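You operate a simulated robot arm through the tools that you are given. There is no shell and no other tool. Be economical: measure what you need, move in short steps, check, and stop when the job is done.

You run a simulated robot arm. Do the job below in one go: nothing can be reset, and whatever is moved stays where it is left.

TASK
Open the right cuff bench drawer, put the medium cuff on the top of the grey rack away in the inside of the right cuff bench drawer and shut the drawer again. Turn the near middle dial to 20. Shut the right blue drawer. Put the 90 blue-collared cage from the third shelf from the bottom of the black rack on the bottom shelf of the black rack and the 165 blue-collared cage on the shelf under the steel bench. Put the cardboard core that says "95" from the top of the long bench on the top of the grey cart and the cardboard core that says "62" on the shelf under the long bench. The order is free. Set down upright: cardboard core.

It is judged by the outcome, as a careful person would: the job done as asked, and still so three seconds after it is handed in. It fails if anything else is knocked over, pushed out of place, dropped, spilled or broken.

THE ROBOT
A 6-joint arm with a fingered hand on a trunk, on a base that drives. Base frame: it is fixed to the floor where the robot stands at the start and does not move with it; the origin is under the middle of the robot, x ahead of it, y to its left, z up. Lengths are in m, angles in degrees, forces in N, time in s.
With the tool pointing down near the work surface it reaches from about 0.18 to 0.88 m from the robot's upright axis, wherever it stands. Its first joint turns from -166.0 to 166.0 degrees. Places, roughly: blue-collared cage [-1.75, -3, 1]; bottom shelf of the black rack [-1.9, -3, 0.1]; cardboard core [4.25, 4.5, 1]; inside of the right cuff bench drawer [0.8, -0.1, 0.7]; medium cuff [2.25, 1, 0.75]; near middle dial [-2.5, 6.3, 1.2]; right blue drawer [-6.5, 5.3, 0.7]; right cuff bench drawer [0.7, -0.1, 0.7]; shelf under the long bench [4.3, 4.5, 0.2]; shelf under the steel bench [-2.3, 0.5, 0.2]; top of the grey cart (40x21 cm) [1.14, 5.96, 0.82]. Payload 5 kg.
Tool frame: the origin (TCP) lies between the finger pads and is the grasp point; the fingertips stand 0.036 m ahead of it; z points along the fingers, y is the line along which they close. The gripper opens to 0.12 m. The gripper's body begins 0.042 m behind the TCP. The gripper is a hand of 4 fingers: y runs from the thumb to the fingers, the wrist lies at [-0.019, -0.123, -0.211] in the tool frame, and closing takes about 1.5 s.
Orientation is told as [roll, pitch, yaw] about the base's x, y, z axes, in that order, counted from this pose: with the fingers straight down and the wrist toward the robot, the tool's x, y and z point along [0, 1, 0], [1, 0, 0] and [0, 0, -1] of the base frame.

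THE INTERFACE
- The arm moves only by the tool play_rows. Its argument "steps" is a list of rows, each a list of 6 numbers: the shift along the tool's x, y, z in units of 25 mm (1.0 is 25 mm), then the turn, a rotation vector about the tool's x, y, z in units of 4 degrees (1.0 is 4 degrees). In form: [[x, y, z, wx, wy, wz], ...]. A call has 1 to 20 rows; each row shifts and turns the commanded pose from where the row before left it, along the tool's axes as they then stand. "gripper" is the closure, from 0 (fully open) to 1 (shut), set as the call begins (left out, the last holds). A call with a number of a shift or a turn outside -1 to 1 is refused whole. Rows are played at 5 a second. More than 0.05 m and 8.6 degrees between two rows, or a gripper value outside its range, and nothing of the call is played. Where a pose cannot be reached the arm comes as near as it can. A force on the tool above 40 N (or 10 N above the force at the start of the call, whichever is more), or a blocked arm, ends the call early, and 0.2 s more pass. Each finger travels about 0.045 m/s and halts on what it meets, pressing with about 33 N; the grip force reading is that of the motor and also rises with nothing between the fingers. The clock runs only during rows and for 0.2 s after the last one: add rows that do not move to give the fingers time. The reply holds the time, the measured pose of the TCP, the force on the tool along the base axes, the opening and the grip force, in the units named above and with some noise, with the torque about the TCP (base axes, N m) and any sound that the robot's microphone picked up.
- Cameras (640 x 400 px; columns grow to the right, rows downward): "scene" is now at [0.0905, -0.0129, 1.6652]; the picture's right is [-0.21, -0.98, 0.00], its down [-0.87, 0.18, -0.46] and it looks along [0.45, -0.10, -0.89] (base axes); focal length 248 px, centre (320, 200). "wrist" rides on the gripper at [0.073, -0.101, -0.142] in the tool frame; the picture's right is [-0.79, 0.29, -0.54], its down [-0.56, -0.70, 0.44] and it looks along [-0.25, 0.65, 0.71] (tool axes); focal length 280 px, centre (320, 200).
- snapshot(camera): a new picture of that camera. No time passes.
- raise_lower(by): slides the trunk up (or, below 0, down) by that many m; the arm and the scene camera ride with it, the base frame stays. It gives what a move gives, with no picture.
- drive_base(legs): drives the robot by 1 to 6 legs, each [ahead, turn to the left] in m and degrees, along the robot's own axes; the way and the turn of a leg run together, so that a leg with both is an arc; at most 1.5 m and 180 degrees a leg. The arm and the cameras ride along, it lands a little off, and it stops where it bumps. It gives what a move gives.
- grasp_type(shape): the hand has 4 fingers and takes this shape, open, in about a second: jaw (thumb against the fingers, like two jaws); tri (thumb and two fingers); tip (a fingertip pinch); poke (one finger out to press); point (the index stretched); flat (the hand flat); cup (the hand cupped); fist (a fist). The gripper value then closes the fingers along that shape, each until it touches; the sizes above hold for jaw. It gives what a move gives, with no picture.
- aim_head(pan, tilt): turns the head with the scene camera to pan (to the left, within 86 degrees either way) and tilt (down, from -29 to 69), counted from straight ahead of the robot. It gives what a move gives.
- pixel_to_xyz(camera, pixels): for up to 12 pixels [column, row] of the newest picture of that camera ("zoom" is the newest enlarged one), the place [x, y, z] in the base frame of the surface seen there, good to about 0.002 m. No time passes.
- inspect(camera, box): a new picture of the part [left, top, right, bottom] of that camera's present view, enlarged. No time passes.
- finish_job(): hands the job in; it is judged then, once.

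Go step by step. Measure first, check grasps and placings, and put right what went wrong. The budget is 138 turns and 150 pictures, counting those below and the enlarged ones. Unless the task says otherwise, let go and move clear before handing in.

The tools are called after "Call:" as name(argument=value, ...) on one line, values as JSON. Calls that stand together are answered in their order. play_rows: Moves the arm, as the interface text tells. Its arguments: {"type":"object","properties":{"steps":{"type":"array","items":{"type":"array","items":{"type":"number"}}},"gripper":{"type":"number"}},"required":["steps"]} The other tools are called the same way: raise_lower (by) slides the trunk up or down; grasp_type (shape) gives the hand a shape; drive_base (legs) drives the base; aim_head (pan, tilt) turns the head that bears the scene camera; snapshot (camera) takes a picture; pixel_to_xyz (camera, pixels) gives the place of the surface under pixels of a picture; inspect (camera, box) takes an enlarged picture of a part of a camera's view; finish_job () hands the job in.

At the start:

```text
time_s: 0.0
position: [0.5736, 0.1598, 0.9467]
orientation: [0.1, 0.0, 0.0]
contact_force: [-0.2, 0.7, -0.6]
ft_torque: [0.01, 0.0, 0.02]
grip_width: 0.1197
finger_force: 0.0
shape: jaw
trunk travel left (down, up): [-0.7, 0.14]
robot x, y, heading: [-0.0008, -0.0014, 0.2]
head pan, tilt: [-12.0, 62.5]
```

scene: 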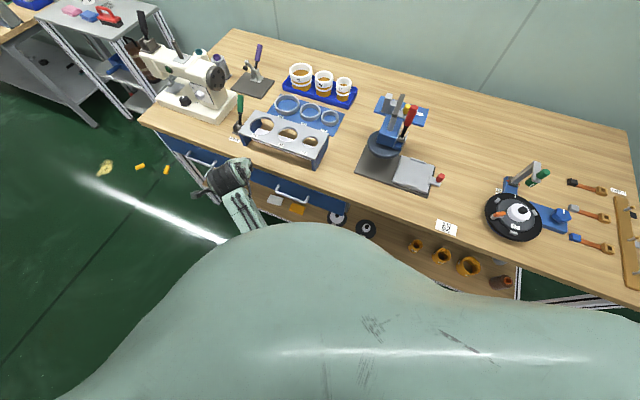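
wrist: 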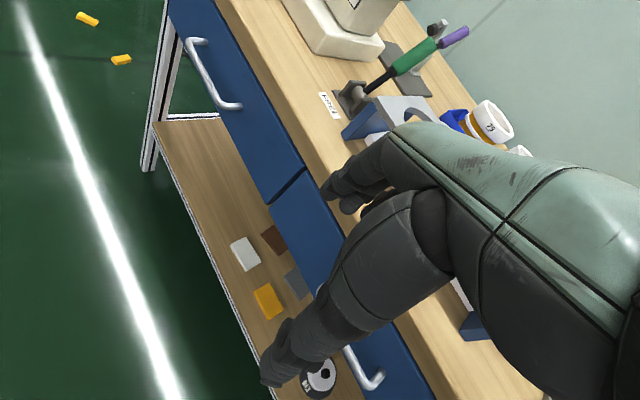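

The bench is in front, with the right drawer's handle near pixel (292,195). I'll measure the handle and the drawer front first.

Call:
pixel_to_xyz(camera="scene", pixels=[[278, 190], [292, 196], [306, 201], [300, 188], [203, 161], [255, 175], [330, 205], [480, 255], [150, 128], [300, 150], [262, 200], [160, 165]])

Call:
inspect(camera="scene", box=[130, 80, 390, 242])

Call:
aim_head(pan=30, tilt=30)

Call:
snapshot(camera="scene")

```text
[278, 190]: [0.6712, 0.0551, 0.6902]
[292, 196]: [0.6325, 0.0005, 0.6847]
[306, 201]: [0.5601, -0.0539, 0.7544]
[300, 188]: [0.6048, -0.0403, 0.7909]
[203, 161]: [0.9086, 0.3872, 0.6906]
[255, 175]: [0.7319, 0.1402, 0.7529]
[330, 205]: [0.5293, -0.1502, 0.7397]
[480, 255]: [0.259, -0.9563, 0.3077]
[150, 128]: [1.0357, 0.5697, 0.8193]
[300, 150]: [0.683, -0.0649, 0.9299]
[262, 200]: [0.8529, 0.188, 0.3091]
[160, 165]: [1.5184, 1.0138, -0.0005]
```

```text
2.46 times, centred on (260, 161) of scene
```

zoom: 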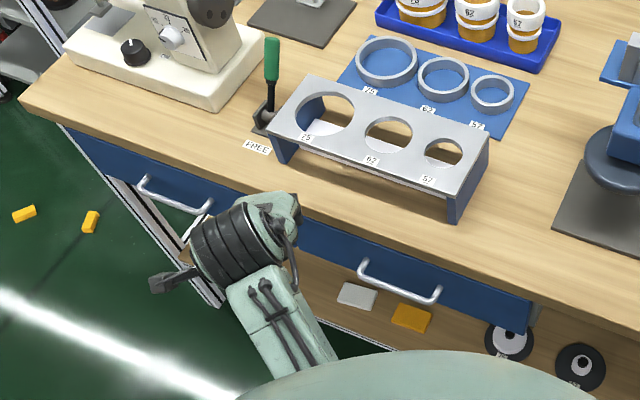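

```text
time_s: 1.1
position: [0.5746, 0.1601, 0.9471]
orientation: [0.0, 0.0, 0.0]
contact_force: [-0.1, 0.6, 0.2]
ft_torque: [0.01, 0.02, 0.01]
grip_width: 0.1198
finger_force: 0.1
shape: jaw
trunk travel left (down, up): [-0.7, 0.14]
robot x, y, heading: [0.0018, -0.0046, -0.4]
head pan, tilt: [30.0, 30.0]
```

```text
146 pictures are left
```

scene: 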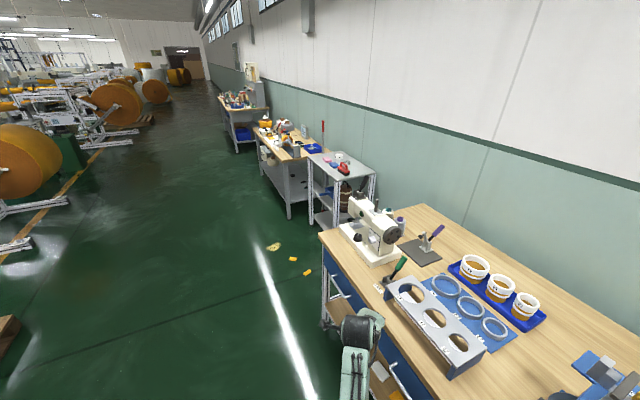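

The bench runs obliquely (front normal about (-0.82, 0.57)). Next I'll look closely at the grey rack top with the cuffs and at the drawer handle.

Call:
inspect(camera="scene", box=[290, 120, 410, 195])

Call:
pixel_to_xyz(camera="zoom", pixels=[[100, 180], [210, 170], [290, 255], [430, 290], [250, 200], [300, 230]])

Call:
pixel_to_xyz(camera="scene", pixels=[[389, 366], [400, 385], [395, 375], [345, 305], [320, 235], [400, 340]])

```text
5.33 times, centred on (350, 158) of scene
```

zoom: 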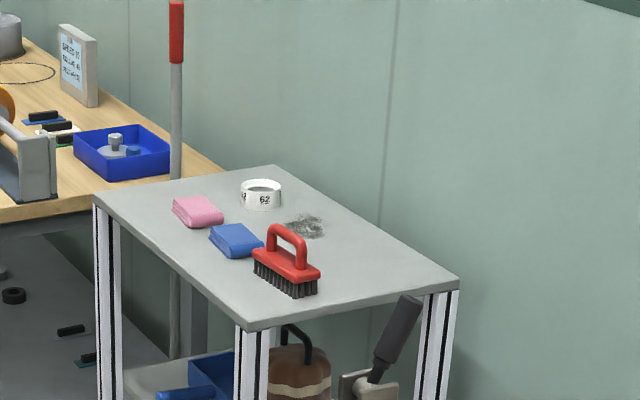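

```text
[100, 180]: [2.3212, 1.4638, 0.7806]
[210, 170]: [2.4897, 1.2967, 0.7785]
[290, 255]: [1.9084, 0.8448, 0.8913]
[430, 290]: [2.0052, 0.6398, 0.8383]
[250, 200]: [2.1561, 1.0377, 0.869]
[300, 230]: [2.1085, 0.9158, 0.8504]
```

```text
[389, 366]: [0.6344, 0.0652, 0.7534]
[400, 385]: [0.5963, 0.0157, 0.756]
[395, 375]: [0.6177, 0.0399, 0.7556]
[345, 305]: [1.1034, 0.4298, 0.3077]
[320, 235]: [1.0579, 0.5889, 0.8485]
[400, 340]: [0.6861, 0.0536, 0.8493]
```

The handle bar is at about (0.593, 0.005, 0.755) with its face normal at yaw -35°. I'll back off and reposition square to the drawer, then look.

Call:
drive_base(legs=[[-0.4, 0], [0, 41], [0.55, 0], [0, -76]])

Call:
aim_head(pan=0, tilt=50)

Call:
snapshot(camera="scene")

Call:
snapshot(camera="wrist")

```text
time_s: 12.8
position: [0.5857, 0.1686, 0.9467]
orientation: [0.0, 0.1, -33.9]
contact_force: [0.6, 0.5, 0.3]
ft_torque: [0.01, 0.0, 0.03]
grip_width: 0.1195
finger_force: 0.1
shape: jaw
trunk travel left (down, up): [-0.7, 0.14]
robot x, y, heading: [0.0227, 0.3556, -33.8]
head pan, tilt: [30.0, 30.0]
```

```text
time_s: 13.8
position: [0.5858, 0.1687, 0.9462]
orientation: [-0.1, 0.0, -34.0]
contact_force: [-0.3, 0.4, 0.1]
ft_torque: [0.0, -0.01, 0.0]
grip_width: 0.12
finger_force: 0.0
shape: jaw
trunk travel left (down, up): [-0.7, 0.14]
robot x, y, heading: [0.0215, 0.3564, -34.2]
head pan, tilt: [0.0, 50.0]
```

```text
144 pictures are left
```

scene: 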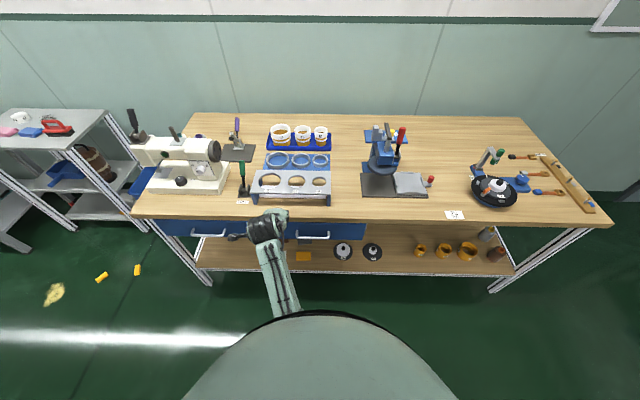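

```text
143 pictures are left
```

wrist: 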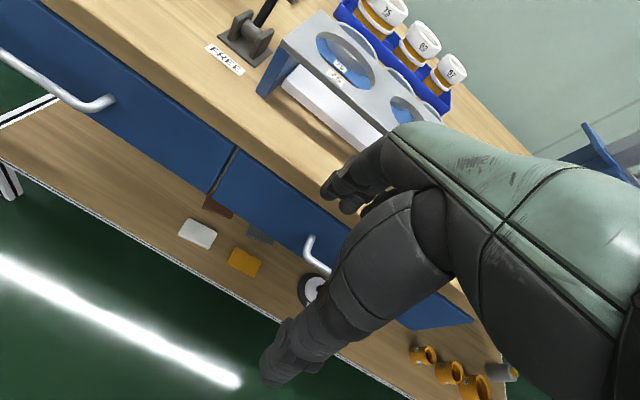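

The robot is now square to the bench, with the right handle at about (313,237). I'll measure it precisely.

Call:
inspect(camera="scene", box=[220, 200, 380, 300])

Call:
pixel_to_xyz(camera="scene", pixels=[[302, 237], [313, 237], [322, 237], [329, 235], [300, 231], [335, 236], [340, 228], [320, 217], [296, 238], [300, 222], [460, 230]])

```text
4.00 times, centred on (300, 250) of scene
```

zoom: 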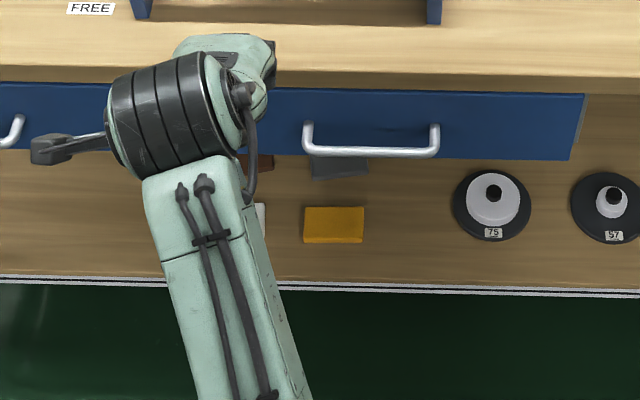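

```text
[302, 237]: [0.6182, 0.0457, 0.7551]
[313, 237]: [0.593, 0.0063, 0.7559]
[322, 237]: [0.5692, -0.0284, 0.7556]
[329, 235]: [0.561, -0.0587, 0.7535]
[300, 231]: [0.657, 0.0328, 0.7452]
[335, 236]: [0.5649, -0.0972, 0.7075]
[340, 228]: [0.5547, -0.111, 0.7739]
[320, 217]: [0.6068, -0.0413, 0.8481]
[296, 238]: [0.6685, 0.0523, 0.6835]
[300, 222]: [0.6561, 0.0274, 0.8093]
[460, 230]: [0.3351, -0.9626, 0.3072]
```

The handle bar centre is (0.593, 0.006, 0.7555) and runs along the bench. I'll pitch the hand so it points horizontally at the drawer.

Call:
play_rows(steps=[[0, 0, 0, -1, 0, 0], [0, 0, 0, -1, 0, 0], [0, 0, 0, -1, 0, 0], [0, 0, 0, -1, 0, 0], [0, 0, 0, -1, 0, 0], [0, 0, 0, -1, 0, 0], [0, 0, 0, -1, 0, 0], [0, 0, 0, -1, 0, 0], [0, 0, 0, -1, 0, 0], [0, 0, 0, -1, 0, 0], [0, 0, 0, -1, 0, 0], [0, 0, 0, -1, 0, 0], [0, 0, 0, -1, 0, 0], [0, 0, 0, -1, 0, 0], [0, 0, 0, -1, 0, 0], [0, 0, 0, -1, 0, 0], [0, 0, 0, -1, 0, 0], [0, 0, 0, -1, 0, 0], [0, 0, 0, -1, 0, 0], [0, 0, 0, -1, 0, 0]], gripper=0.3)

Call:
play_rows(steps=[[0, 0, 0, -1, 0, 0], [0, 0, 0, -1, 0, 0], [0, 0, 0, -0.5, 0, 0], [-0.9, -0.9, 0, 0, 0, 0], [-0.9, -0.9, 0, 0, 0, 0], [-0.9, -0.9, 0, 0, 0, 0], [-0.9, -0.9, 0, 0, 0, 0], [-0.9, -0.9, 0, 0, 0, 0], [-0.7, -0.9, 0, 0, 0, 0], [0, -0.9, 0, 0, 0, 0], [0, -0.9, 0, 0, 0, 0]])

Call:
snapshot(camera="scene")

Call:
snapshot(camera="wrist")

```text
time_s: 18.0
position: [0.5853, 0.1697, 0.9479]
orientation: [-0.1, -80.0, -33.8]
contact_force: [-0.3, 0.4, -0.8]
ft_torque: [-0.02, 0.0, 0.02]
grip_width: 0.0844
finger_force: 0.1
shape: jaw
trunk travel left (down, up): [-0.7, 0.14]
robot x, y, heading: [0.0179, 0.3549, -33.8]
head pan, tilt: [0.0, 50.0]
```

```text
time_s: 20.4
position: [0.5162, 0.1505, 0.8363]
orientation: [170.1, -90.0, 156.1]
contact_force: [0.2, -0.1, 0.6]
ft_torque: [0.0, -0.01, 0.0]
grip_width: 0.0837
finger_force: 0.0
shape: jaw
out of reach, approached as far as the arm can: row 6, 7, 8, 9, 10, 11
trunk travel left (down, up): [-0.7, 0.14]
robot x, y, heading: [0.0209, 0.3512, -34.0]
head pan, tilt: [0.0, 50.0]
```

```text
141 pictures are left
```

scene: 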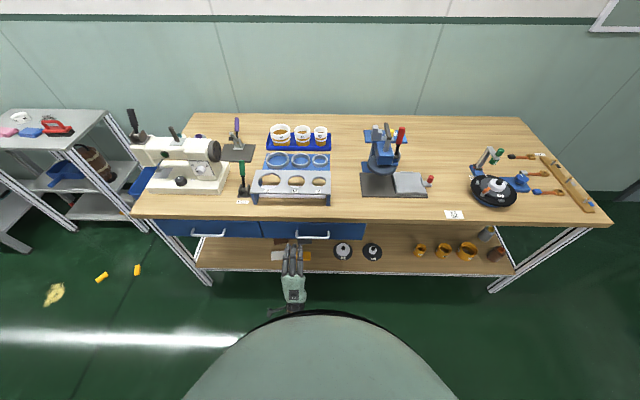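

```text
140 pictures are left
```

wrist: 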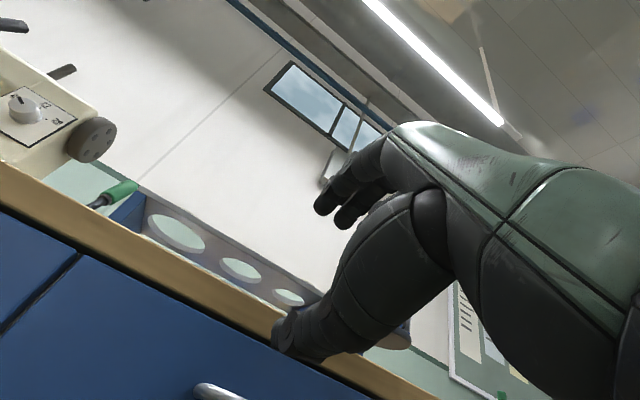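

The arm ran out of reach low down, so I'll lower the trunk by 0.12 and recheck the pose.

Call:
raise_lower(by=-0.12)

Call:
play_rows(steps=[[0, 0, 0, 0, 0, 0]])

```text
time_s: 21.9
position: [0.5158, 0.15, 0.7151]
orientation: [-21.2, -90.0, -12.6]
contact_force: [0.5, -0.1, 0.7]
ft_torque: [-0.03, 0.0, -0.01]
grip_width: 0.084
finger_force: 0.2
shape: jaw
trunk travel left (down, up): [-0.58, 0.26]
robot x, y, heading: [0.0194, 0.357, -33.7]
head pan, tilt: [0.0, 50.0]
```

```text
time_s: 22.3
position: [0.5168, 0.1504, 0.7163]
orientation: [-21.4, -90.1, -12.5]
contact_force: [0.5, 0.9, 0.4]
ft_torque: [-0.01, -0.03, 0.02]
grip_width: 0.0839
finger_force: 0.1
shape: jaw
trunk travel left (down, up): [-0.58, 0.26]
robot x, y, heading: [0.0194, 0.3565, -34.0]
head pan, tilt: [0.0, 50.0]
```

TCP is at ahead 0.337, lateral 0.42, z 0.716, against the bar at 0.482, 0.345, 0.7555. I'll align and advance part way.

Call:
play_rows(steps=[[-0.75, 0.5, 0, 0, 0, 0], [-0.75, 0.5, 0, 0, 0, 0], [-0.75, 0.57, 0, 0, 0, 0], [-0.75, 0, 0, 0, 0, 0], [0, 0, 0.8, 0, 0, 0], [0, 0, 0.8, 0, 0, 0]])

Call:
inspect(camera="scene", box=[220, 200, 380, 300])

Call:
snapshot(camera="wrist")

```text
time_s: 23.7
position: [0.5299, 0.1424, 0.7598]
orientation: [56.9, -89.7, -91.0]
contact_force: [0.5, 0.2, -0.2]
ft_torque: [0.01, 0.0, -0.02]
grip_width: 0.0838
finger_force: 0.1
shape: jaw
out of reach, approached as far as the arm can: row 1, 2, 3, 4, 5, 6
trunk travel left (down, up): [-0.58, 0.26]
robot x, y, heading: [0.018, 0.3563, -33.9]
head pan, tilt: [0.0, 50.0]
```

```text
4.00 times, centred on (300, 250) of scene
```

zoom: 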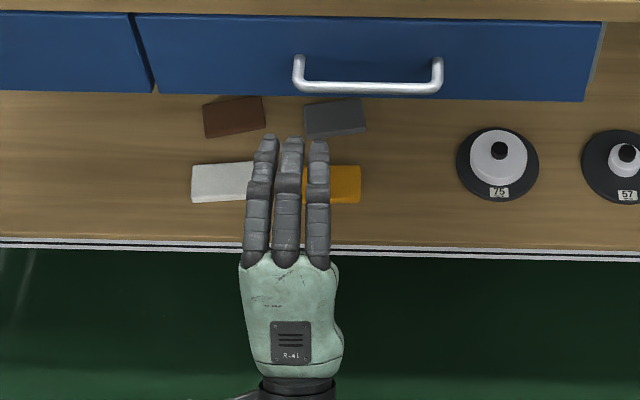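

```text
138 pictures are left
```

wrist: 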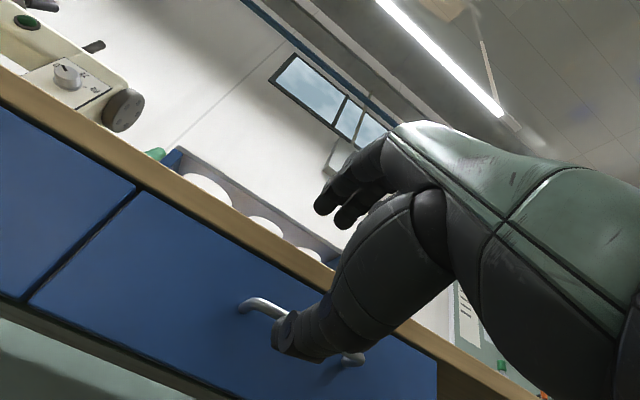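

Still reach-limited; the arm needs to sit lower. I'll drop the trunk another 0.15 and then raise the tool relative to it.

Call:
raise_lower(by=-0.15)

Call:
play_rows(steps=[[0, 1, 0, 0, 0, 0], [0, 1, 0, 0, 0, 0], [0, 1, 0, 0, 0, 0], [0, 1, 0, 0, 0, 0]])

```text
time_s: 25.4
position: [0.5296, 0.1437, 0.6106]
orientation: [59.0, -89.7, -93.2]
contact_force: [-0.5, 0.9, -0.2]
ft_torque: [-0.02, 0.0, 0.0]
grip_width: 0.0843
finger_force: 0.1
shape: jaw
trunk travel left (down, up): [-0.43, 0.41]
robot x, y, heading: [0.0195, 0.3573, -34.0]
head pan, tilt: [0.0, 50.0]
```

```text
time_s: 26.4
position: [0.5292, 0.1414, 0.7112]
orientation: [59.1, -89.7, -93.2]
contact_force: [-0.2, 0.0, 0.4]
ft_torque: [-0.01, 0.0, -0.02]
grip_width: 0.0839
finger_force: 0.1
shape: jaw
trunk travel left (down, up): [-0.43, 0.41]
robot x, y, heading: [0.0197, 0.3536, -34.1]
head pan, tilt: [0.0, 50.0]
```

The arm now responds. I'll align to the bar height and lateral, then advance to about 5 cm short.

Call:
play_rows(steps=[[-0.76, 0.6, 0, 0, 0, 0], [-0.76, 0.6, 0, 0, 0, 0], [-0.76, 0.57, 0, 0, 0, 0], [-0.76, 0, 0, 0, 0, 0], [0, 0, 0.9, 0, 0, 0], [0, 0, 0.9, 0, 0, 0], [0, 0, 0.9, 0, 0, 0]])

Call:
aim_head(pan=0, tilt=40)

Call:
inspect(camera="scene", box=[220, 200, 380, 300])

Call:
snapshot(camera="wrist")

```text
time_s: 28.0
position: [0.5667, 0.0985, 0.7647]
orientation: [55.6, -89.4, -90.3]
contact_force: [-0.6, -0.7, -1.2]
ft_torque: [-0.01, 0.0, 0.02]
grip_width: 0.084
finger_force: 0.0
shape: jaw
out of reach, approached as far as the arm can: row 2, 3, 4, 5, 6, 7
trunk travel left (down, up): [-0.43, 0.41]
robot x, y, heading: [0.0202, 0.3524, -34.1]
head pan, tilt: [0.0, 50.0]
```

```text
time_s: 28.7
position: [0.5629, 0.0979, 0.7658]
orientation: [58.3, -89.4, -92.9]
contact_force: [-0.2, -0.2, -0.3]
ft_torque: [0.03, -0.02, 0.01]
grip_width: 0.084
finger_force: 0.0
shape: jaw
trunk travel left (down, up): [-0.43, 0.41]
robot x, y, heading: [0.0194, 0.3531, -33.8]
head pan, tilt: [0.0, 40.0]
```

```text
4.00 times, centred on (300, 250) of scene
```

zoom: 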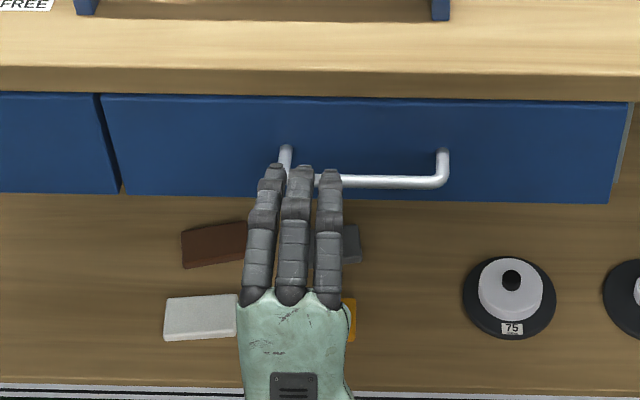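

```text
136 pictures are left
```

wrist: 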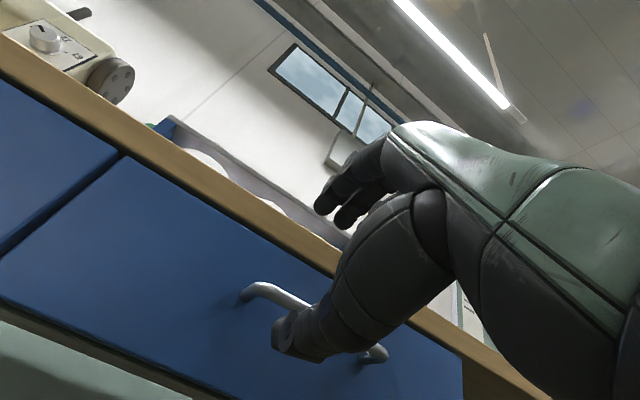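

The three fingers are at the left end of the bar and the arm won't go further right. I'll shift the robot itself about 6 cm right and lower 1 cm.

Call:
drive_base(legs=[[-0.22, 0], [0.12, -30], [0.12, 30]])

Call:
raise_lower(by=-0.01)

Call:
inspect(camera="scene", box=[220, 180, 380, 280])

```text
time_s: 34.0
position: [0.5417, 0.0432, 0.7649]
orientation: [56.0, -89.3, -90.6]
contact_force: [-0.3, 0.0, 0.0]
ft_torque: [-0.01, -0.02, 0.03]
grip_width: 0.0839
finger_force: 0.0
shape: jaw
trunk travel left (down, up): [-0.43, 0.41]
robot x, y, heading: [-0.004, 0.2958, -33.6]
head pan, tilt: [0.0, 40.0]
```

```text
time_s: 34.5
position: [0.5427, 0.0445, 0.7544]
orientation: [59.1, -89.4, -93.5]
contact_force: [0.0, 0.1, 0.2]
ft_torque: [0.04, 0.01, 0.02]
grip_width: 0.0842
finger_force: 0.0
shape: jaw
trunk travel left (down, up): [-0.42, 0.42]
robot x, y, heading: [-0.0057, 0.3009, -33.6]
head pan, tilt: [0.0, 40.0]
```

```text
4.00 times, centred on (300, 230) of scene
```

zoom: 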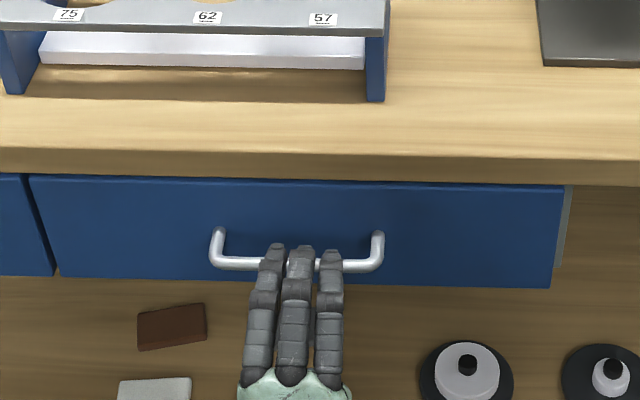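

The hand is centred on the handle. I'll drive 5 cm forward and close.

Call:
drive_base(legs=[[0.05, 0]])

Call:
play_rows(steps=[[0, 0, 0, 0, 0, 0], [0, 0, 0, 0, 0, 0], [0, 0, 0, 0, 0, 0], [0, 0, 0, 0, 0, 0], [0, 0, 0, 0, 0, 0], [0, 0, 0, 0, 0, 0], [0, 0, 0, 0, 0, 0]], gripper=1)

Call:
inspect(camera="scene", box=[220, 180, 380, 280])

```text
time_s: 35.5
position: [0.5829, 0.0157, 0.7555]
orientation: [51.7, -89.2, -86.2]
contact_force: [1.3, -1.0, -0.1]
ft_torque: [-0.01, -0.05, -0.03]
grip_width: 0.0842
finger_force: 0.1
shape: jaw
trunk travel left (down, up): [-0.42, 0.42]
robot x, y, heading: [0.035, 0.2719, -33.4]
head pan, tilt: [0.0, 40.0]
```

```text
time_s: 37.1
position: [0.582, 0.0157, 0.7541]
orientation: [50.7, -89.3, -85.1]
contact_force: [1.7, -1.6, -1.5]
ft_torque: [-0.07, 0.02, 0.03]
grip_width: 0.0051
finger_force: 32.8
shape: jaw
trunk travel left (down, up): [-0.42, 0.42]
robot x, y, heading: [0.0397, 0.2722, -33.6]
head pan, tilt: [0.0, 40.0]
```

```text
4.00 times, centred on (300, 230) of scene
```

zoom: 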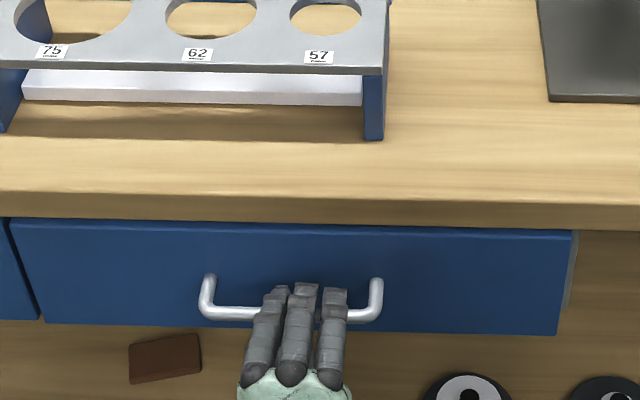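

The fingers are closed around the bar. I'll back the base up 0.27 m to pull the drawer open.

Call:
drive_base(legs=[[-0.1, -0.8], [-0.17, 0]])

Call:
snapshot(camera="scene")

```text
time_s: 39.4
position: [0.3545, 0.1587, 0.7563]
orientation: [55.4, -89.5, -90.9]
contact_force: [4.6, 1.1, -8.5]
ft_torque: [0.03, 0.0, 0.02]
grip_width: 0.0039
finger_force: 33.1
shape: jaw
trunk travel left (down, up): [-0.42, 0.42]
robot x, y, heading: [-0.1891, 0.4262, -34.5]
head pan, tilt: [0.0, 40.0]
```

```text
133 pictures are left
```

scene: 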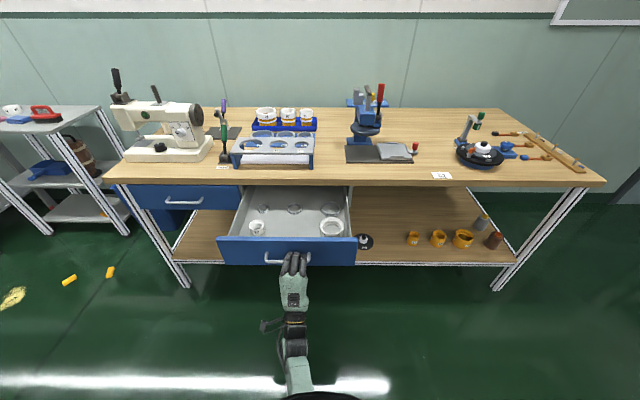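

The drawer is open and has things in it, around (300,215). I'll inspect the interior and release.

Call:
inspect(camera="scene", box=[215, 175, 375, 275])

Call:
pixel_to_xyz(camera="zoom", pixels=[[163, 205], [160, 180], [310, 130], [465, 212], [470, 150], [300, 200], [100, 270], [510, 265], [180, 140], [450, 130], [300, 255], [320, 60]])

Call:
play_rows(steps=[[0, 0, 0, 0, 0, 0], [0, 0, 0, 0, 0, 0], [0, 0, 0, 0, 0, 0], [0, 0, 0, 0, 0, 0], [0, 0, 0, 0, 0, 0], [0, 0, 0, 0, 0, 0], [0, 0, 0, 0, 0, 0]], gripper=0.3)

Call:
inspect(camera="scene", box=[0, 80, 80, 130])

```text
4.00 times, centred on (295, 225) of scene
```

zoom: 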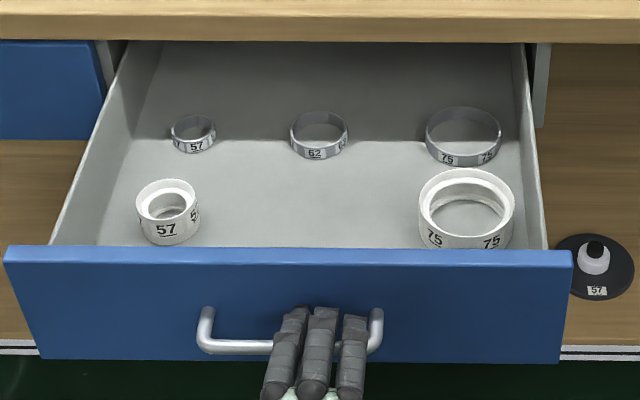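

```text
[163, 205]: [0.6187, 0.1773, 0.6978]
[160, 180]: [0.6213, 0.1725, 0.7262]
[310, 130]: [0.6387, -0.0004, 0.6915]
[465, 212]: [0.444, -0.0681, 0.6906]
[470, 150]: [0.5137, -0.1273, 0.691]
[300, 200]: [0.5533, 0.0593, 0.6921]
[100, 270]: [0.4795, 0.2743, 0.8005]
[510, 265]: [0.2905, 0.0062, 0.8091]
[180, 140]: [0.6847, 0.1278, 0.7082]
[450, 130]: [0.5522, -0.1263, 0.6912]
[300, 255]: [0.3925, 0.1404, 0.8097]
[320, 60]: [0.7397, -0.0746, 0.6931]
```

```text
time_s: 41.0
position: [0.3537, 0.159, 0.7549]
orientation: [58.8, -89.3, -94.3]
contact_force: [1.0, -0.8, 0.0]
ft_torque: [0.01, -0.01, 0.02]
grip_width: 0.0838
finger_force: 0.1
shape: jaw
trunk travel left (down, up): [-0.42, 0.42]
robot x, y, heading: [-0.191, 0.426, -34.4]
head pan, tilt: [0.0, 40.0]
```

```text
8.00 times, centred on (40, 105) of scene
```

zoom: 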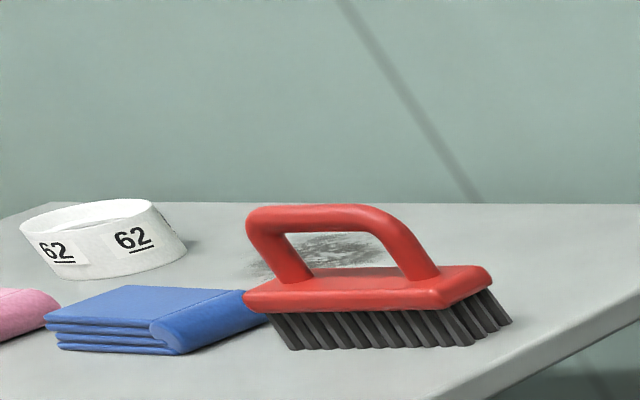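

The cuff marked 62 is the medium one, and the drawer has a free spot front-middle. I'll measure the floor litter and the rack before driving off, then back away.

Call:
pixel_to_xyz(camera="scene", pixels=[[12, 298], [69, 280], [110, 272], [62, 131], [98, 107], [8, 110], [40, 120], [42, 238], [128, 232], [190, 285], [510, 285]])

Call:
drive_base(legs=[[-0.3, 0]])

Call:
raise_lower(by=0.42)

Call:
play_rows(steps=[[0, 0, 0, 1, 0, 0], [0, 0, 0, 1, 0, 0], [0, 0, 0, 1, 0, 0], [0, 0, 0, 1, 0, 0], [0, 0, 0, 1, 0, 0], [0, 0, 0, 1, 0, 0], [0, 0, 0, 1, 0, 0], [0, 0, 0, 1, 0, 0], [0, 0, 0, 1, 0, 0], [0, 0, 0, 1, 0, 0], [0, 0, 0, 1, 0, 0], [0, 0, 0, 1, 0, 0], [0, 0, 0, 1, 0, 0], [0, 0, 0, 1, 0, 0], [0, 0, 0, 1, 0, 0], [0, 0, 0, 1, 0, 0], [0, 0, 0, 1, 0, 0], [0, 0, 0, 1, 0, 0], [0, 0, 0, 1, 0, 0], [0, 0, 0, 1, 0, 0]], gripper=0)

Call:
snapshot(camera="scene")

```text
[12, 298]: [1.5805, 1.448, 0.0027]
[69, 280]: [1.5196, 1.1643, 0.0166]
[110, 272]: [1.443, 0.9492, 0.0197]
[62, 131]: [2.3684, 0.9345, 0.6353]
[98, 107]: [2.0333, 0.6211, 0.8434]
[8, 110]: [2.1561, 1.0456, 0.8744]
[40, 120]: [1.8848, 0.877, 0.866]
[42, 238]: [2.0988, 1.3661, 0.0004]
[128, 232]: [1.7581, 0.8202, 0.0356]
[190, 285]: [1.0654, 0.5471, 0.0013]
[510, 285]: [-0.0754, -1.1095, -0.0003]
```

```text
time_s: 43.3
position: [0.1018, 0.3303, 0.7561]
orientation: [62.7, -89.4, -98.5]
contact_force: [-0.2, -0.3, 1.3]
ft_torque: [0.01, 0.0, -0.02]
grip_width: 0.0837
finger_force: 0.1
shape: jaw
trunk travel left (down, up): [-0.42, 0.42]
robot x, y, heading: [-0.4375, 0.6017, -35.0]
head pan, tilt: [0.0, 40.0]
```

```text
refused: 0.42 is not a number from -0.4 to 0.4
```

```text
time_s: 47.5
position: [0.1009, 0.328, 0.7557]
orientation: [0.7, -12.3, -36.7]
contact_force: [-0.1, -0.5, -0.1]
ft_torque: [0.0, 0.01, -0.03]
grip_width: 0.1198
finger_force: 0.1
shape: jaw
out of reach, approached as far as the arm can: row 9
trunk travel left (down, up): [-0.42, 0.42]
robot x, y, heading: [-0.4425, 0.5925, -34.8]
head pan, tilt: [0.0, 40.0]
```

```text
130 pictures are left
```

scene: 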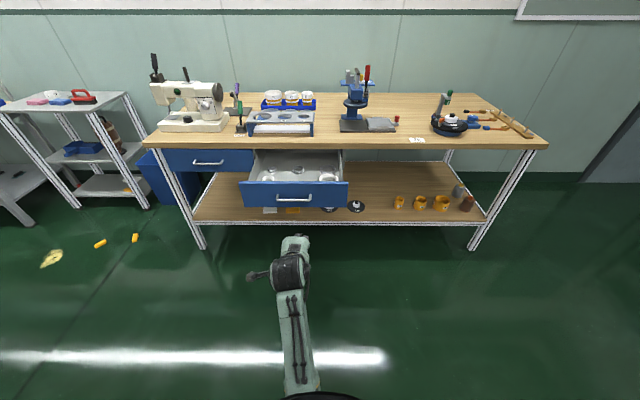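

The cuff is at (2.156, 1.046), top z 0.874. Litter lies in front of the rack, so I'll approach from its left side: turn left and look first.

Call:
raise_lower(by=0.4)

Call:
drive_base(legs=[[0, 90]])

Call:
aim_head(pan=-15, tilt=25)

Call:
snapshot(camera="scene")

```text
time_s: 51.3
position: [0.1015, 0.3275, 1.1559]
orientation: [0.7, -12.3, -36.7]
contact_force: [-0.5, -0.4, 0.6]
ft_torque: [0.02, -0.01, 0.0]
grip_width: 0.1196
finger_force: 0.1
shape: jaw
trunk travel left (down, up): [-0.82, 0.02]
robot x, y, heading: [-0.4395, 0.5969, -34.8]
head pan, tilt: [0.0, 40.0]
```

```text
time_s: 56.2
position: [-0.1621, 1.1345, 1.156]
orientation: [0.6, -12.4, 52.5]
contact_force: [-0.1, -0.5, 0.0]
ft_torque: [-0.01, -0.01, 0.01]
grip_width: 0.1198
finger_force: 0.0
shape: jaw
trunk travel left (down, up): [-0.82, 0.02]
robot x, y, heading: [-0.4374, 0.5958, 54.7]
head pan, tilt: [0.0, 40.0]
```

```text
time_s: 57.0
position: [-0.1623, 1.1335, 1.1568]
orientation: [0.8, -12.4, 52.5]
contact_force: [-0.2, -1.2, -0.7]
ft_torque: [0.01, 0.04, 0.02]
grip_width: 0.1195
finger_force: 0.0
shape: jaw
trunk travel left (down, up): [-0.82, 0.02]
robot x, y, heading: [-0.4358, 0.5975, 54.5]
head pan, tilt: [-15.0, 25.0]
```

```text
129 pictures are left
```

scene: 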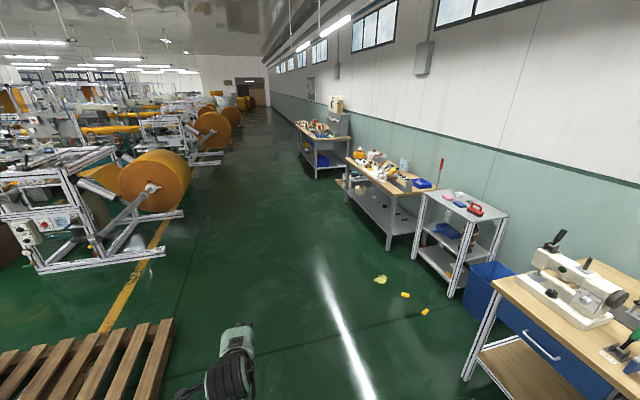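

The corridor is clear, with a pallet on the left. I'll measure its edge, the neighbouring bench feet and the rack.

Call:
pixel_to_xyz(camera="scene", pixels=[[174, 320], [135, 398], [382, 281], [404, 294], [425, 312], [388, 248], [415, 255], [447, 297], [345, 206], [424, 198], [300, 175], [465, 380]])

Call:
inspect(camera="scene", box=[280, 120, 520, 300])

```text
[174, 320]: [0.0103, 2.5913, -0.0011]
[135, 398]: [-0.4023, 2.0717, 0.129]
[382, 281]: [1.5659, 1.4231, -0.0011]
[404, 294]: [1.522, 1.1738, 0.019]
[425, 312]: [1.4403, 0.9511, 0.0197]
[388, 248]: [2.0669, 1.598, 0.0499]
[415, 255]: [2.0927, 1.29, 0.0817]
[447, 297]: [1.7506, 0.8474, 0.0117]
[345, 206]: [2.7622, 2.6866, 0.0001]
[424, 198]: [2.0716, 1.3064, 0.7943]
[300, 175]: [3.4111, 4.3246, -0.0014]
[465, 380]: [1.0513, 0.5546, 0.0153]
```

```text
2.22 times, centred on (400, 210) of scene
```

zoom: 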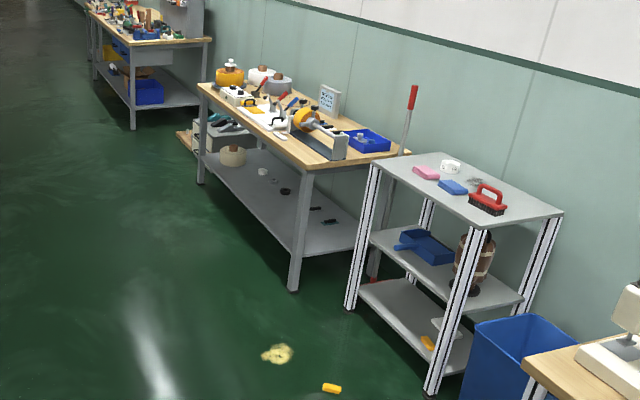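

Litter pieces sit close to the needed stance, so I need my own footprint. I'll look down at the base.

Call:
aim_head(pan=45, tilt=69)

Call:
snapshot(camera="scene")

Call:
pixel_to_xyz(camera="scene", pixels=[[320, 260], [320, 240], [320, 220], [320, 300], [200, 260], [440, 260], [320, 200], [320, 360]])

Call:
snapshot(camera="wrist")

```text
time_s: 58.3
position: [-0.1621, 1.1344, 1.1559]
orientation: [0.7, -12.4, 52.4]
contact_force: [0.0, -0.9, -0.6]
ft_torque: [0.01, 0.04, -0.01]
grip_width: 0.1196
finger_force: 0.0
shape: jaw
trunk travel left (down, up): [-0.82, 0.02]
robot x, y, heading: [-0.4382, 0.596, 54.3]
head pan, tilt: [45.0, 68.8]
```

```text
127 pictures are left
```

scene: 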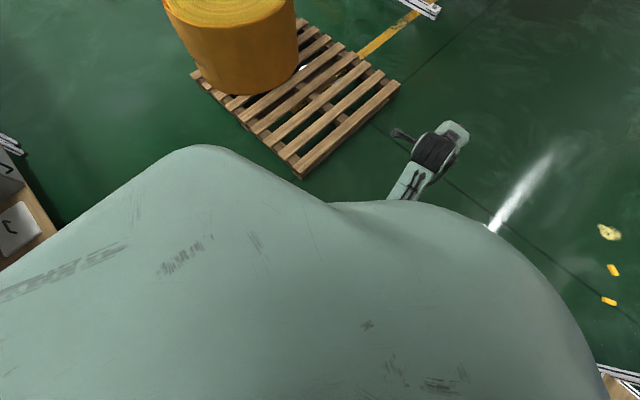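

```text
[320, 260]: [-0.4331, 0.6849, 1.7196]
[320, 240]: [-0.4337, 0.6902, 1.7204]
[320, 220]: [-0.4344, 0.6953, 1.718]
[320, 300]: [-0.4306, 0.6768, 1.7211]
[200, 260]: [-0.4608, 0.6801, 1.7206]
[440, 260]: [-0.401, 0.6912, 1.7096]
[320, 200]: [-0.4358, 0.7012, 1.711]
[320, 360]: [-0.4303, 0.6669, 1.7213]
```

```text
126 pictures are left
```

wrist: 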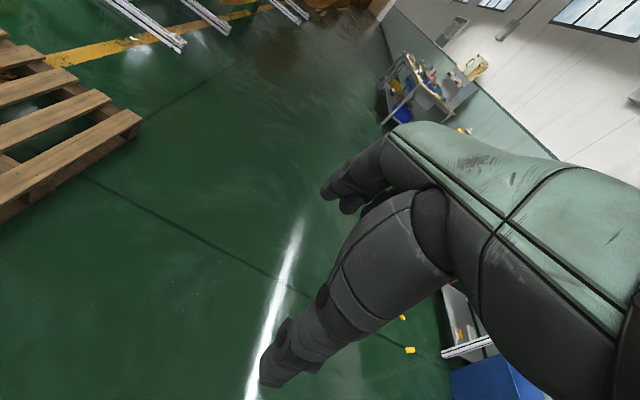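

My footprint isn't visible, so I'll assume a radius of about 0.3 m and keep over 0.3 m from litter. I'll drive along the aisle and then turn toward the rack.

Call:
drive_base(legs=[[1.05, 0.3], [1.045, 0], [0, -89.5], [0.6, 0]])

Call:
aim_head(pan=-15, tilt=50)

Call:
snapshot(camera="scene")

```text
time_s: 77.6
position: [1.8032, 1.6378, 1.1553]
orientation: [0.7, -12.4, -38.8]
contact_force: [0.8, 1.3, 0.4]
ft_torque: [0.0, -0.03, 0.0]
grip_width: 0.1199
finger_force: 0.1
shape: jaw
trunk travel left (down, up): [-0.82, 0.02]
robot x, y, heading: [1.2684, 1.9255, -36.6]
head pan, tilt: [45.0, 68.8]
```

```text
time_s: 78.9
position: [1.803, 1.6372, 1.1546]
orientation: [0.8, -12.4, -38.7]
contact_force: [0.2, 0.5, -0.5]
ft_torque: [0.01, -0.01, -0.01]
grip_width: 0.1196
finger_force: 0.0
shape: jaw
trunk travel left (down, up): [-0.82, 0.02]
robot x, y, heading: [1.2753, 1.9277, -36.7]
head pan, tilt: [-15.0, 50.0]
```

```text
125 pictures are left
```

scene: 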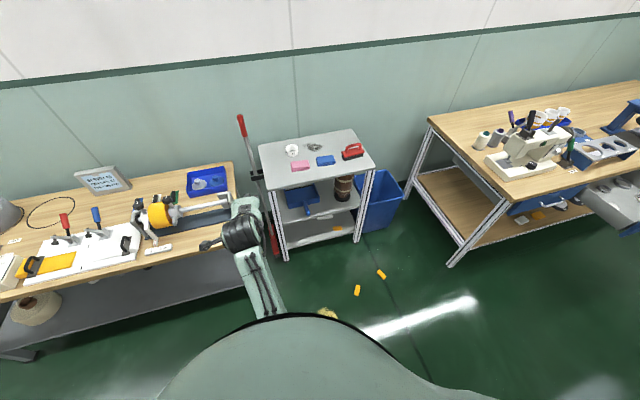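

The robot is at (1.275, 1.928), the cuff is at pixel (292,149) and the film peeks out at (328,313). I'll measure these.

Call:
inspect(camera="scene", box=[250, 120, 378, 200])

Call:
pixel_to_xyz(camera="zoom", pixels=[[185, 145], [212, 160], [240, 145], [212, 138], [212, 155], [212, 172], [120, 180], [110, 230], [40, 125], [130, 300]])

Call:
pixel_to_xyz(camera="scene", pixels=[[328, 313], [241, 118], [273, 200], [232, 180], [245, 215]])

```text
5.00 times, centred on (314, 160) of scene
```

zoom: 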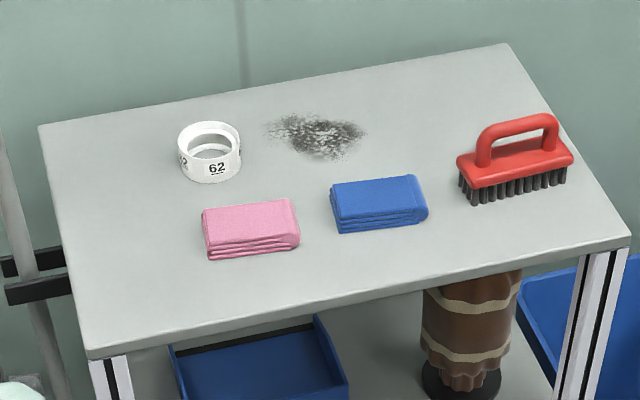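

```text
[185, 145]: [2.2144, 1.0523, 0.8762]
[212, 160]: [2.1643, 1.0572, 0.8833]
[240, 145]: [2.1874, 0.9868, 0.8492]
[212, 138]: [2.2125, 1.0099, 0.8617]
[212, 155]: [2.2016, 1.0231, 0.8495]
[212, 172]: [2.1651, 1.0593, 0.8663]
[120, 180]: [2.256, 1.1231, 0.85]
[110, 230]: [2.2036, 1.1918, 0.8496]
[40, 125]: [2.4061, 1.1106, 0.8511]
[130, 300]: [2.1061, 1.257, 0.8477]
```

```text
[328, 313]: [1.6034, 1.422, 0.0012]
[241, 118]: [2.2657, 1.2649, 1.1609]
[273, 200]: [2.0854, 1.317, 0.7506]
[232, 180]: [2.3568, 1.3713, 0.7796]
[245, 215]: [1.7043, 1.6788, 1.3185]
```

The cuff centre is about (2.19, 1.033), 7 cm across, with its top at z 0.884. I'll check the front edge of the left bench and the cloth corner before stepping closer.

Call:
pixel_to_xyz(camera="scene", pixels=[[100, 277], [215, 245], [215, 250], [150, 275], [30, 355], [215, 300]])

Call:
pixel_to_xyz(camera="zoom", pixels=[[206, 212], [206, 235], [295, 205]])

Call:
drive_base(legs=[[0, 16], [0.42, 0], [0, -35]])

Call:
snapshot(camera="scene")

```text
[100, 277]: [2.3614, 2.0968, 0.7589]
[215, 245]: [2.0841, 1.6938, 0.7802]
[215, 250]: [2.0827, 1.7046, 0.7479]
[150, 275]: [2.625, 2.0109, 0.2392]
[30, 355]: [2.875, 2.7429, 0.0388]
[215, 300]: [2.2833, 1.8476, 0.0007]
```

```text
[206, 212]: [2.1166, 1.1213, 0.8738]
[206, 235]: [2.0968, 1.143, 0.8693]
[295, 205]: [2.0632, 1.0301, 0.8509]
```

```text
time_s: 84.7
position: [2.0698, 1.3307, 1.1561]
orientation: [0.8, -12.3, -58.0]
contact_force: [0.2, -0.5, -0.6]
ft_torque: [0.0, 0.0, 0.02]
grip_width: 0.1198
finger_force: 0.1
shape: jaw
trunk travel left (down, up): [-0.82, 0.02]
robot x, y, heading: [1.6651, 1.7804, -56.4]
head pan, tilt: [-15.0, 50.0]
```

```text
123 pictures are left
```

scene: 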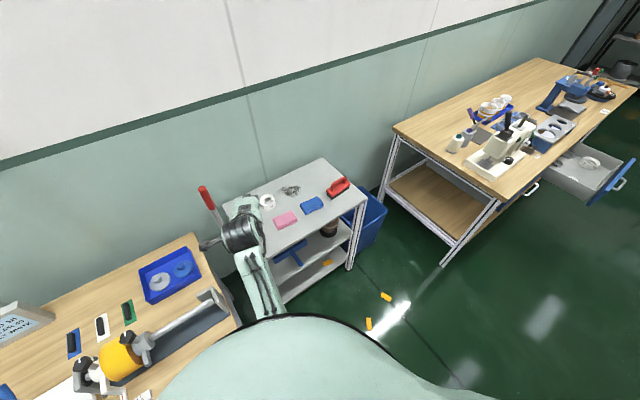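

The cuff is 0.913 m away at bearing -54.9°. I'll move the hand above it with the current forward tilt of 12°.

Call:
play_rows(steps=[[-0.75, 0.5, 0, 0, 0, 0], [-0.75, 1, 0.6, 0, 0, 0], [-0.75, 1, 0.9, 0, 0, 0], [0, 1, 0.9, 0, 0, 0], [0, 1, 0.9, 0, 0, 0], [0, 1, 0.9, 0, 0, 0], [0, 1, 0.9, 0, 0, 0], [0, 1, 0.9, 0, 0, 0], [0, 1, 0.9, 0, 0, 0], [0, 1, 0.9, 0, 0, 0], [0, 0.9, 0.9, 0, 0, 0], [0, 0.36, 0.9, 0, 0, 0]], gripper=0)

Call:
snapshot(camera="wrist")

Call:
inspect(camera="scene", box=[190, 150, 350, 250])

```text
time_s: 87.3
position: [2.185, 1.0441, 0.9952]
orientation: [0.8, -12.9, -58.0]
contact_force: [0.4, -0.1, 0.9]
ft_torque: [0.05, 0.06, -0.01]
grip_width: 0.1198
finger_force: 0.0
shape: jaw
out of reach, approached as far as the arm can: row 12
trunk travel left (down, up): [-0.82, 0.02]
robot x, y, heading: [1.6605, 1.7797, -56.2]
head pan, tilt: [-15.0, 50.0]
```

```text
122 pictures are left
```

wrist: 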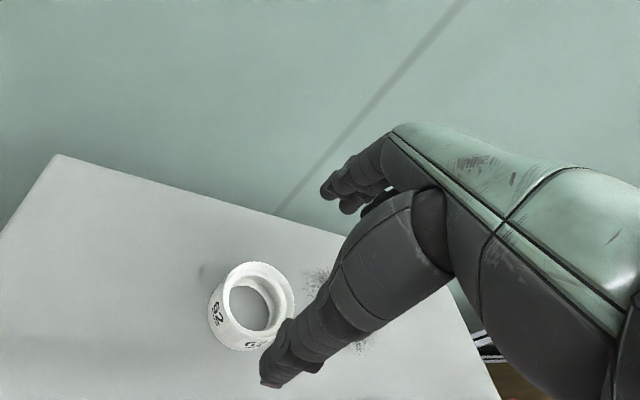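

```text
4.00 times, centred on (270, 200) of scene
```

zoom: 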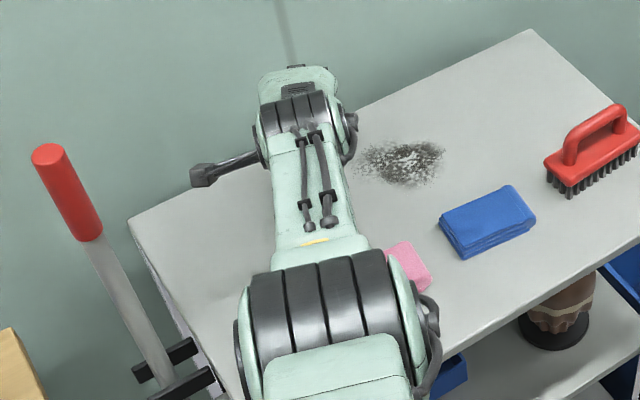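

The hand is nearly above the cuff. I'll refine the cuff centre from rim pixels in the wrist view.

Call:
pixel_to_xyz(camera="wrist", pixels=[[222, 300], [288, 300], [255, 268], [245, 333], [285, 278], [225, 280], [262, 325]])

```text
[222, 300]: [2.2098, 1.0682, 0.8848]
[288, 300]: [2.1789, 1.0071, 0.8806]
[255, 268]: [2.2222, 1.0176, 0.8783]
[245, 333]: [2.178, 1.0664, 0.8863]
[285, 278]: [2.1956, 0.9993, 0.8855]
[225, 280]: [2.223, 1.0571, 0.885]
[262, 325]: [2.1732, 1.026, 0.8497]
```

The cuff centre is about (2.199, 1.035). I'll nudge the base 1.7 cm, shift 0.7 cm left, and lower with the trunk.

Call:
drive_base(legs=[[0.017, 0]])

Call:
play_rows(steps=[[0.28, 0, 0, 0, 0, 0]])

Call:
raise_lower(by=-0.06)

Call:
snapshot(camera="wrist")

```text
time_s: 88.1
position: [2.1929, 1.0358, 0.9964]
orientation: [0.7, -12.5, -58.1]
contact_force: [-0.1, 0.2, -0.7]
ft_torque: [-0.05, 0.03, -0.01]
grip_width: 0.1199
finger_force: 0.1
shape: jaw
trunk travel left (down, up): [-0.82, 0.02]
robot x, y, heading: [1.6698, 1.764, -56.3]
head pan, tilt: [-15.0, 50.0]
```

```text
time_s: 88.5
position: [2.1989, 1.0372, 0.9923]
orientation: [0.8, -12.5, -58.0]
contact_force: [0.6, 0.1, 0.8]
ft_torque: [-0.01, 0.0, -0.03]
grip_width: 0.1198
finger_force: 0.1
shape: jaw
trunk travel left (down, up): [-0.82, 0.02]
robot x, y, heading: [1.6751, 1.7653, -56.1]
head pan, tilt: [-15.0, 50.0]
```

```text
time_s: 89.5
position: [2.1992, 1.0372, 0.9327]
orientation: [0.7, -12.5, -58.0]
contact_force: [0.1, 0.6, -0.3]
ft_torque: [-0.02, -0.03, -0.01]
grip_width: 0.1198
finger_force: 0.0
shape: jaw
trunk travel left (down, up): [-0.76, 0.08]
robot x, y, heading: [1.668, 1.7625, -56.0]
head pan, tilt: [-15.0, 50.0]
```

```text
120 pictures are left
```

wrist: 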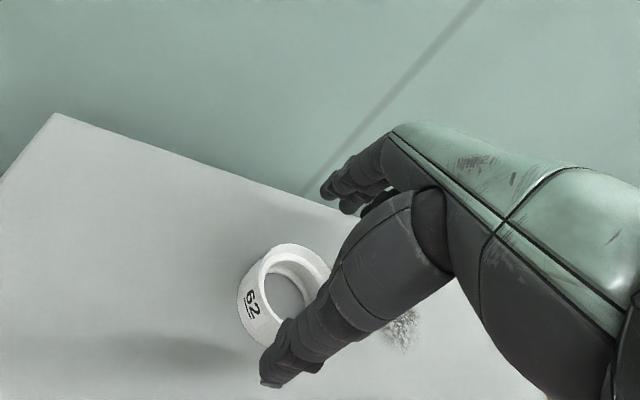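

The cuff sits between the thumb and fingers. I'll lower 3 cm and close.

Call:
raise_lower(by=-0.03)

Call:
play_rows(steps=[[0, 0, 0, 0, 0, 0], [0, 0, 0, 0, 0, 0], [0, 0, 0, 0, 0, 0], [0, 0, 0, 0, 0, 0], [0, 0, 0, 0, 0, 0], [0, 0, 0, 0, 0, 0], [0, 0, 0, 0, 0, 0]], gripper=1)

Call:
raise_lower(by=0.09)

Call:
snapshot(camera="wrist")

```text
time_s: 90.2
position: [2.1999, 1.0363, 0.9027]
orientation: [0.7, -12.6, -57.9]
contact_force: [-0.3, 0.1, -0.1]
ft_torque: [-0.01, 0.01, 0.01]
grip_width: 0.1199
finger_force: 0.0
shape: jaw
trunk travel left (down, up): [-0.73, 0.11]
robot x, y, heading: [1.6757, 1.7669, -56.0]
head pan, tilt: [-15.0, 50.0]
```

```text
time_s: 91.8
position: [2.1999, 1.0371, 0.9028]
orientation: [0.7, -12.5, -57.9]
contact_force: [1.1, -0.1, -0.4]
ft_torque: [0.02, 0.0, -0.01]
grip_width: 0.0642
finger_force: 33.0
shape: jaw
trunk travel left (down, up): [-0.73, 0.11]
robot x, y, heading: [1.6699, 1.7642, -56.0]
head pan, tilt: [-15.0, 50.0]
```

```text
time_s: 93.1
position: [2.1995, 1.038, 0.9929]
orientation: [0.6, -12.3, -58.0]
contact_force: [-1.1, 0.0, -0.6]
ft_torque: [0.03, 0.0, -0.05]
grip_width: 0.0643
finger_force: 33.0
shape: jaw
trunk travel left (down, up): [-0.82, 0.02]
robot x, y, heading: [1.671, 1.7648, -56.0]
head pan, tilt: [-15.0, 50.0]
```

```text
119 pictures are left
```

wrist: 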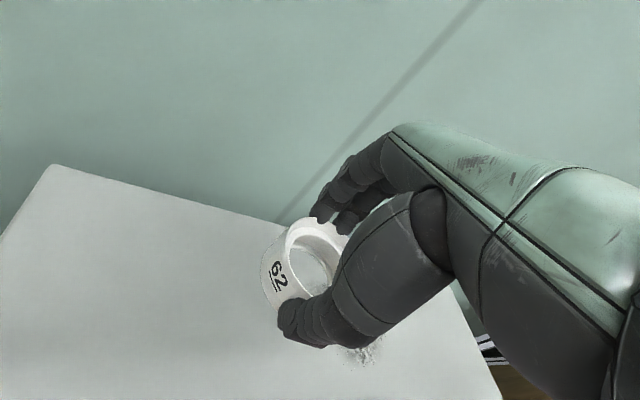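

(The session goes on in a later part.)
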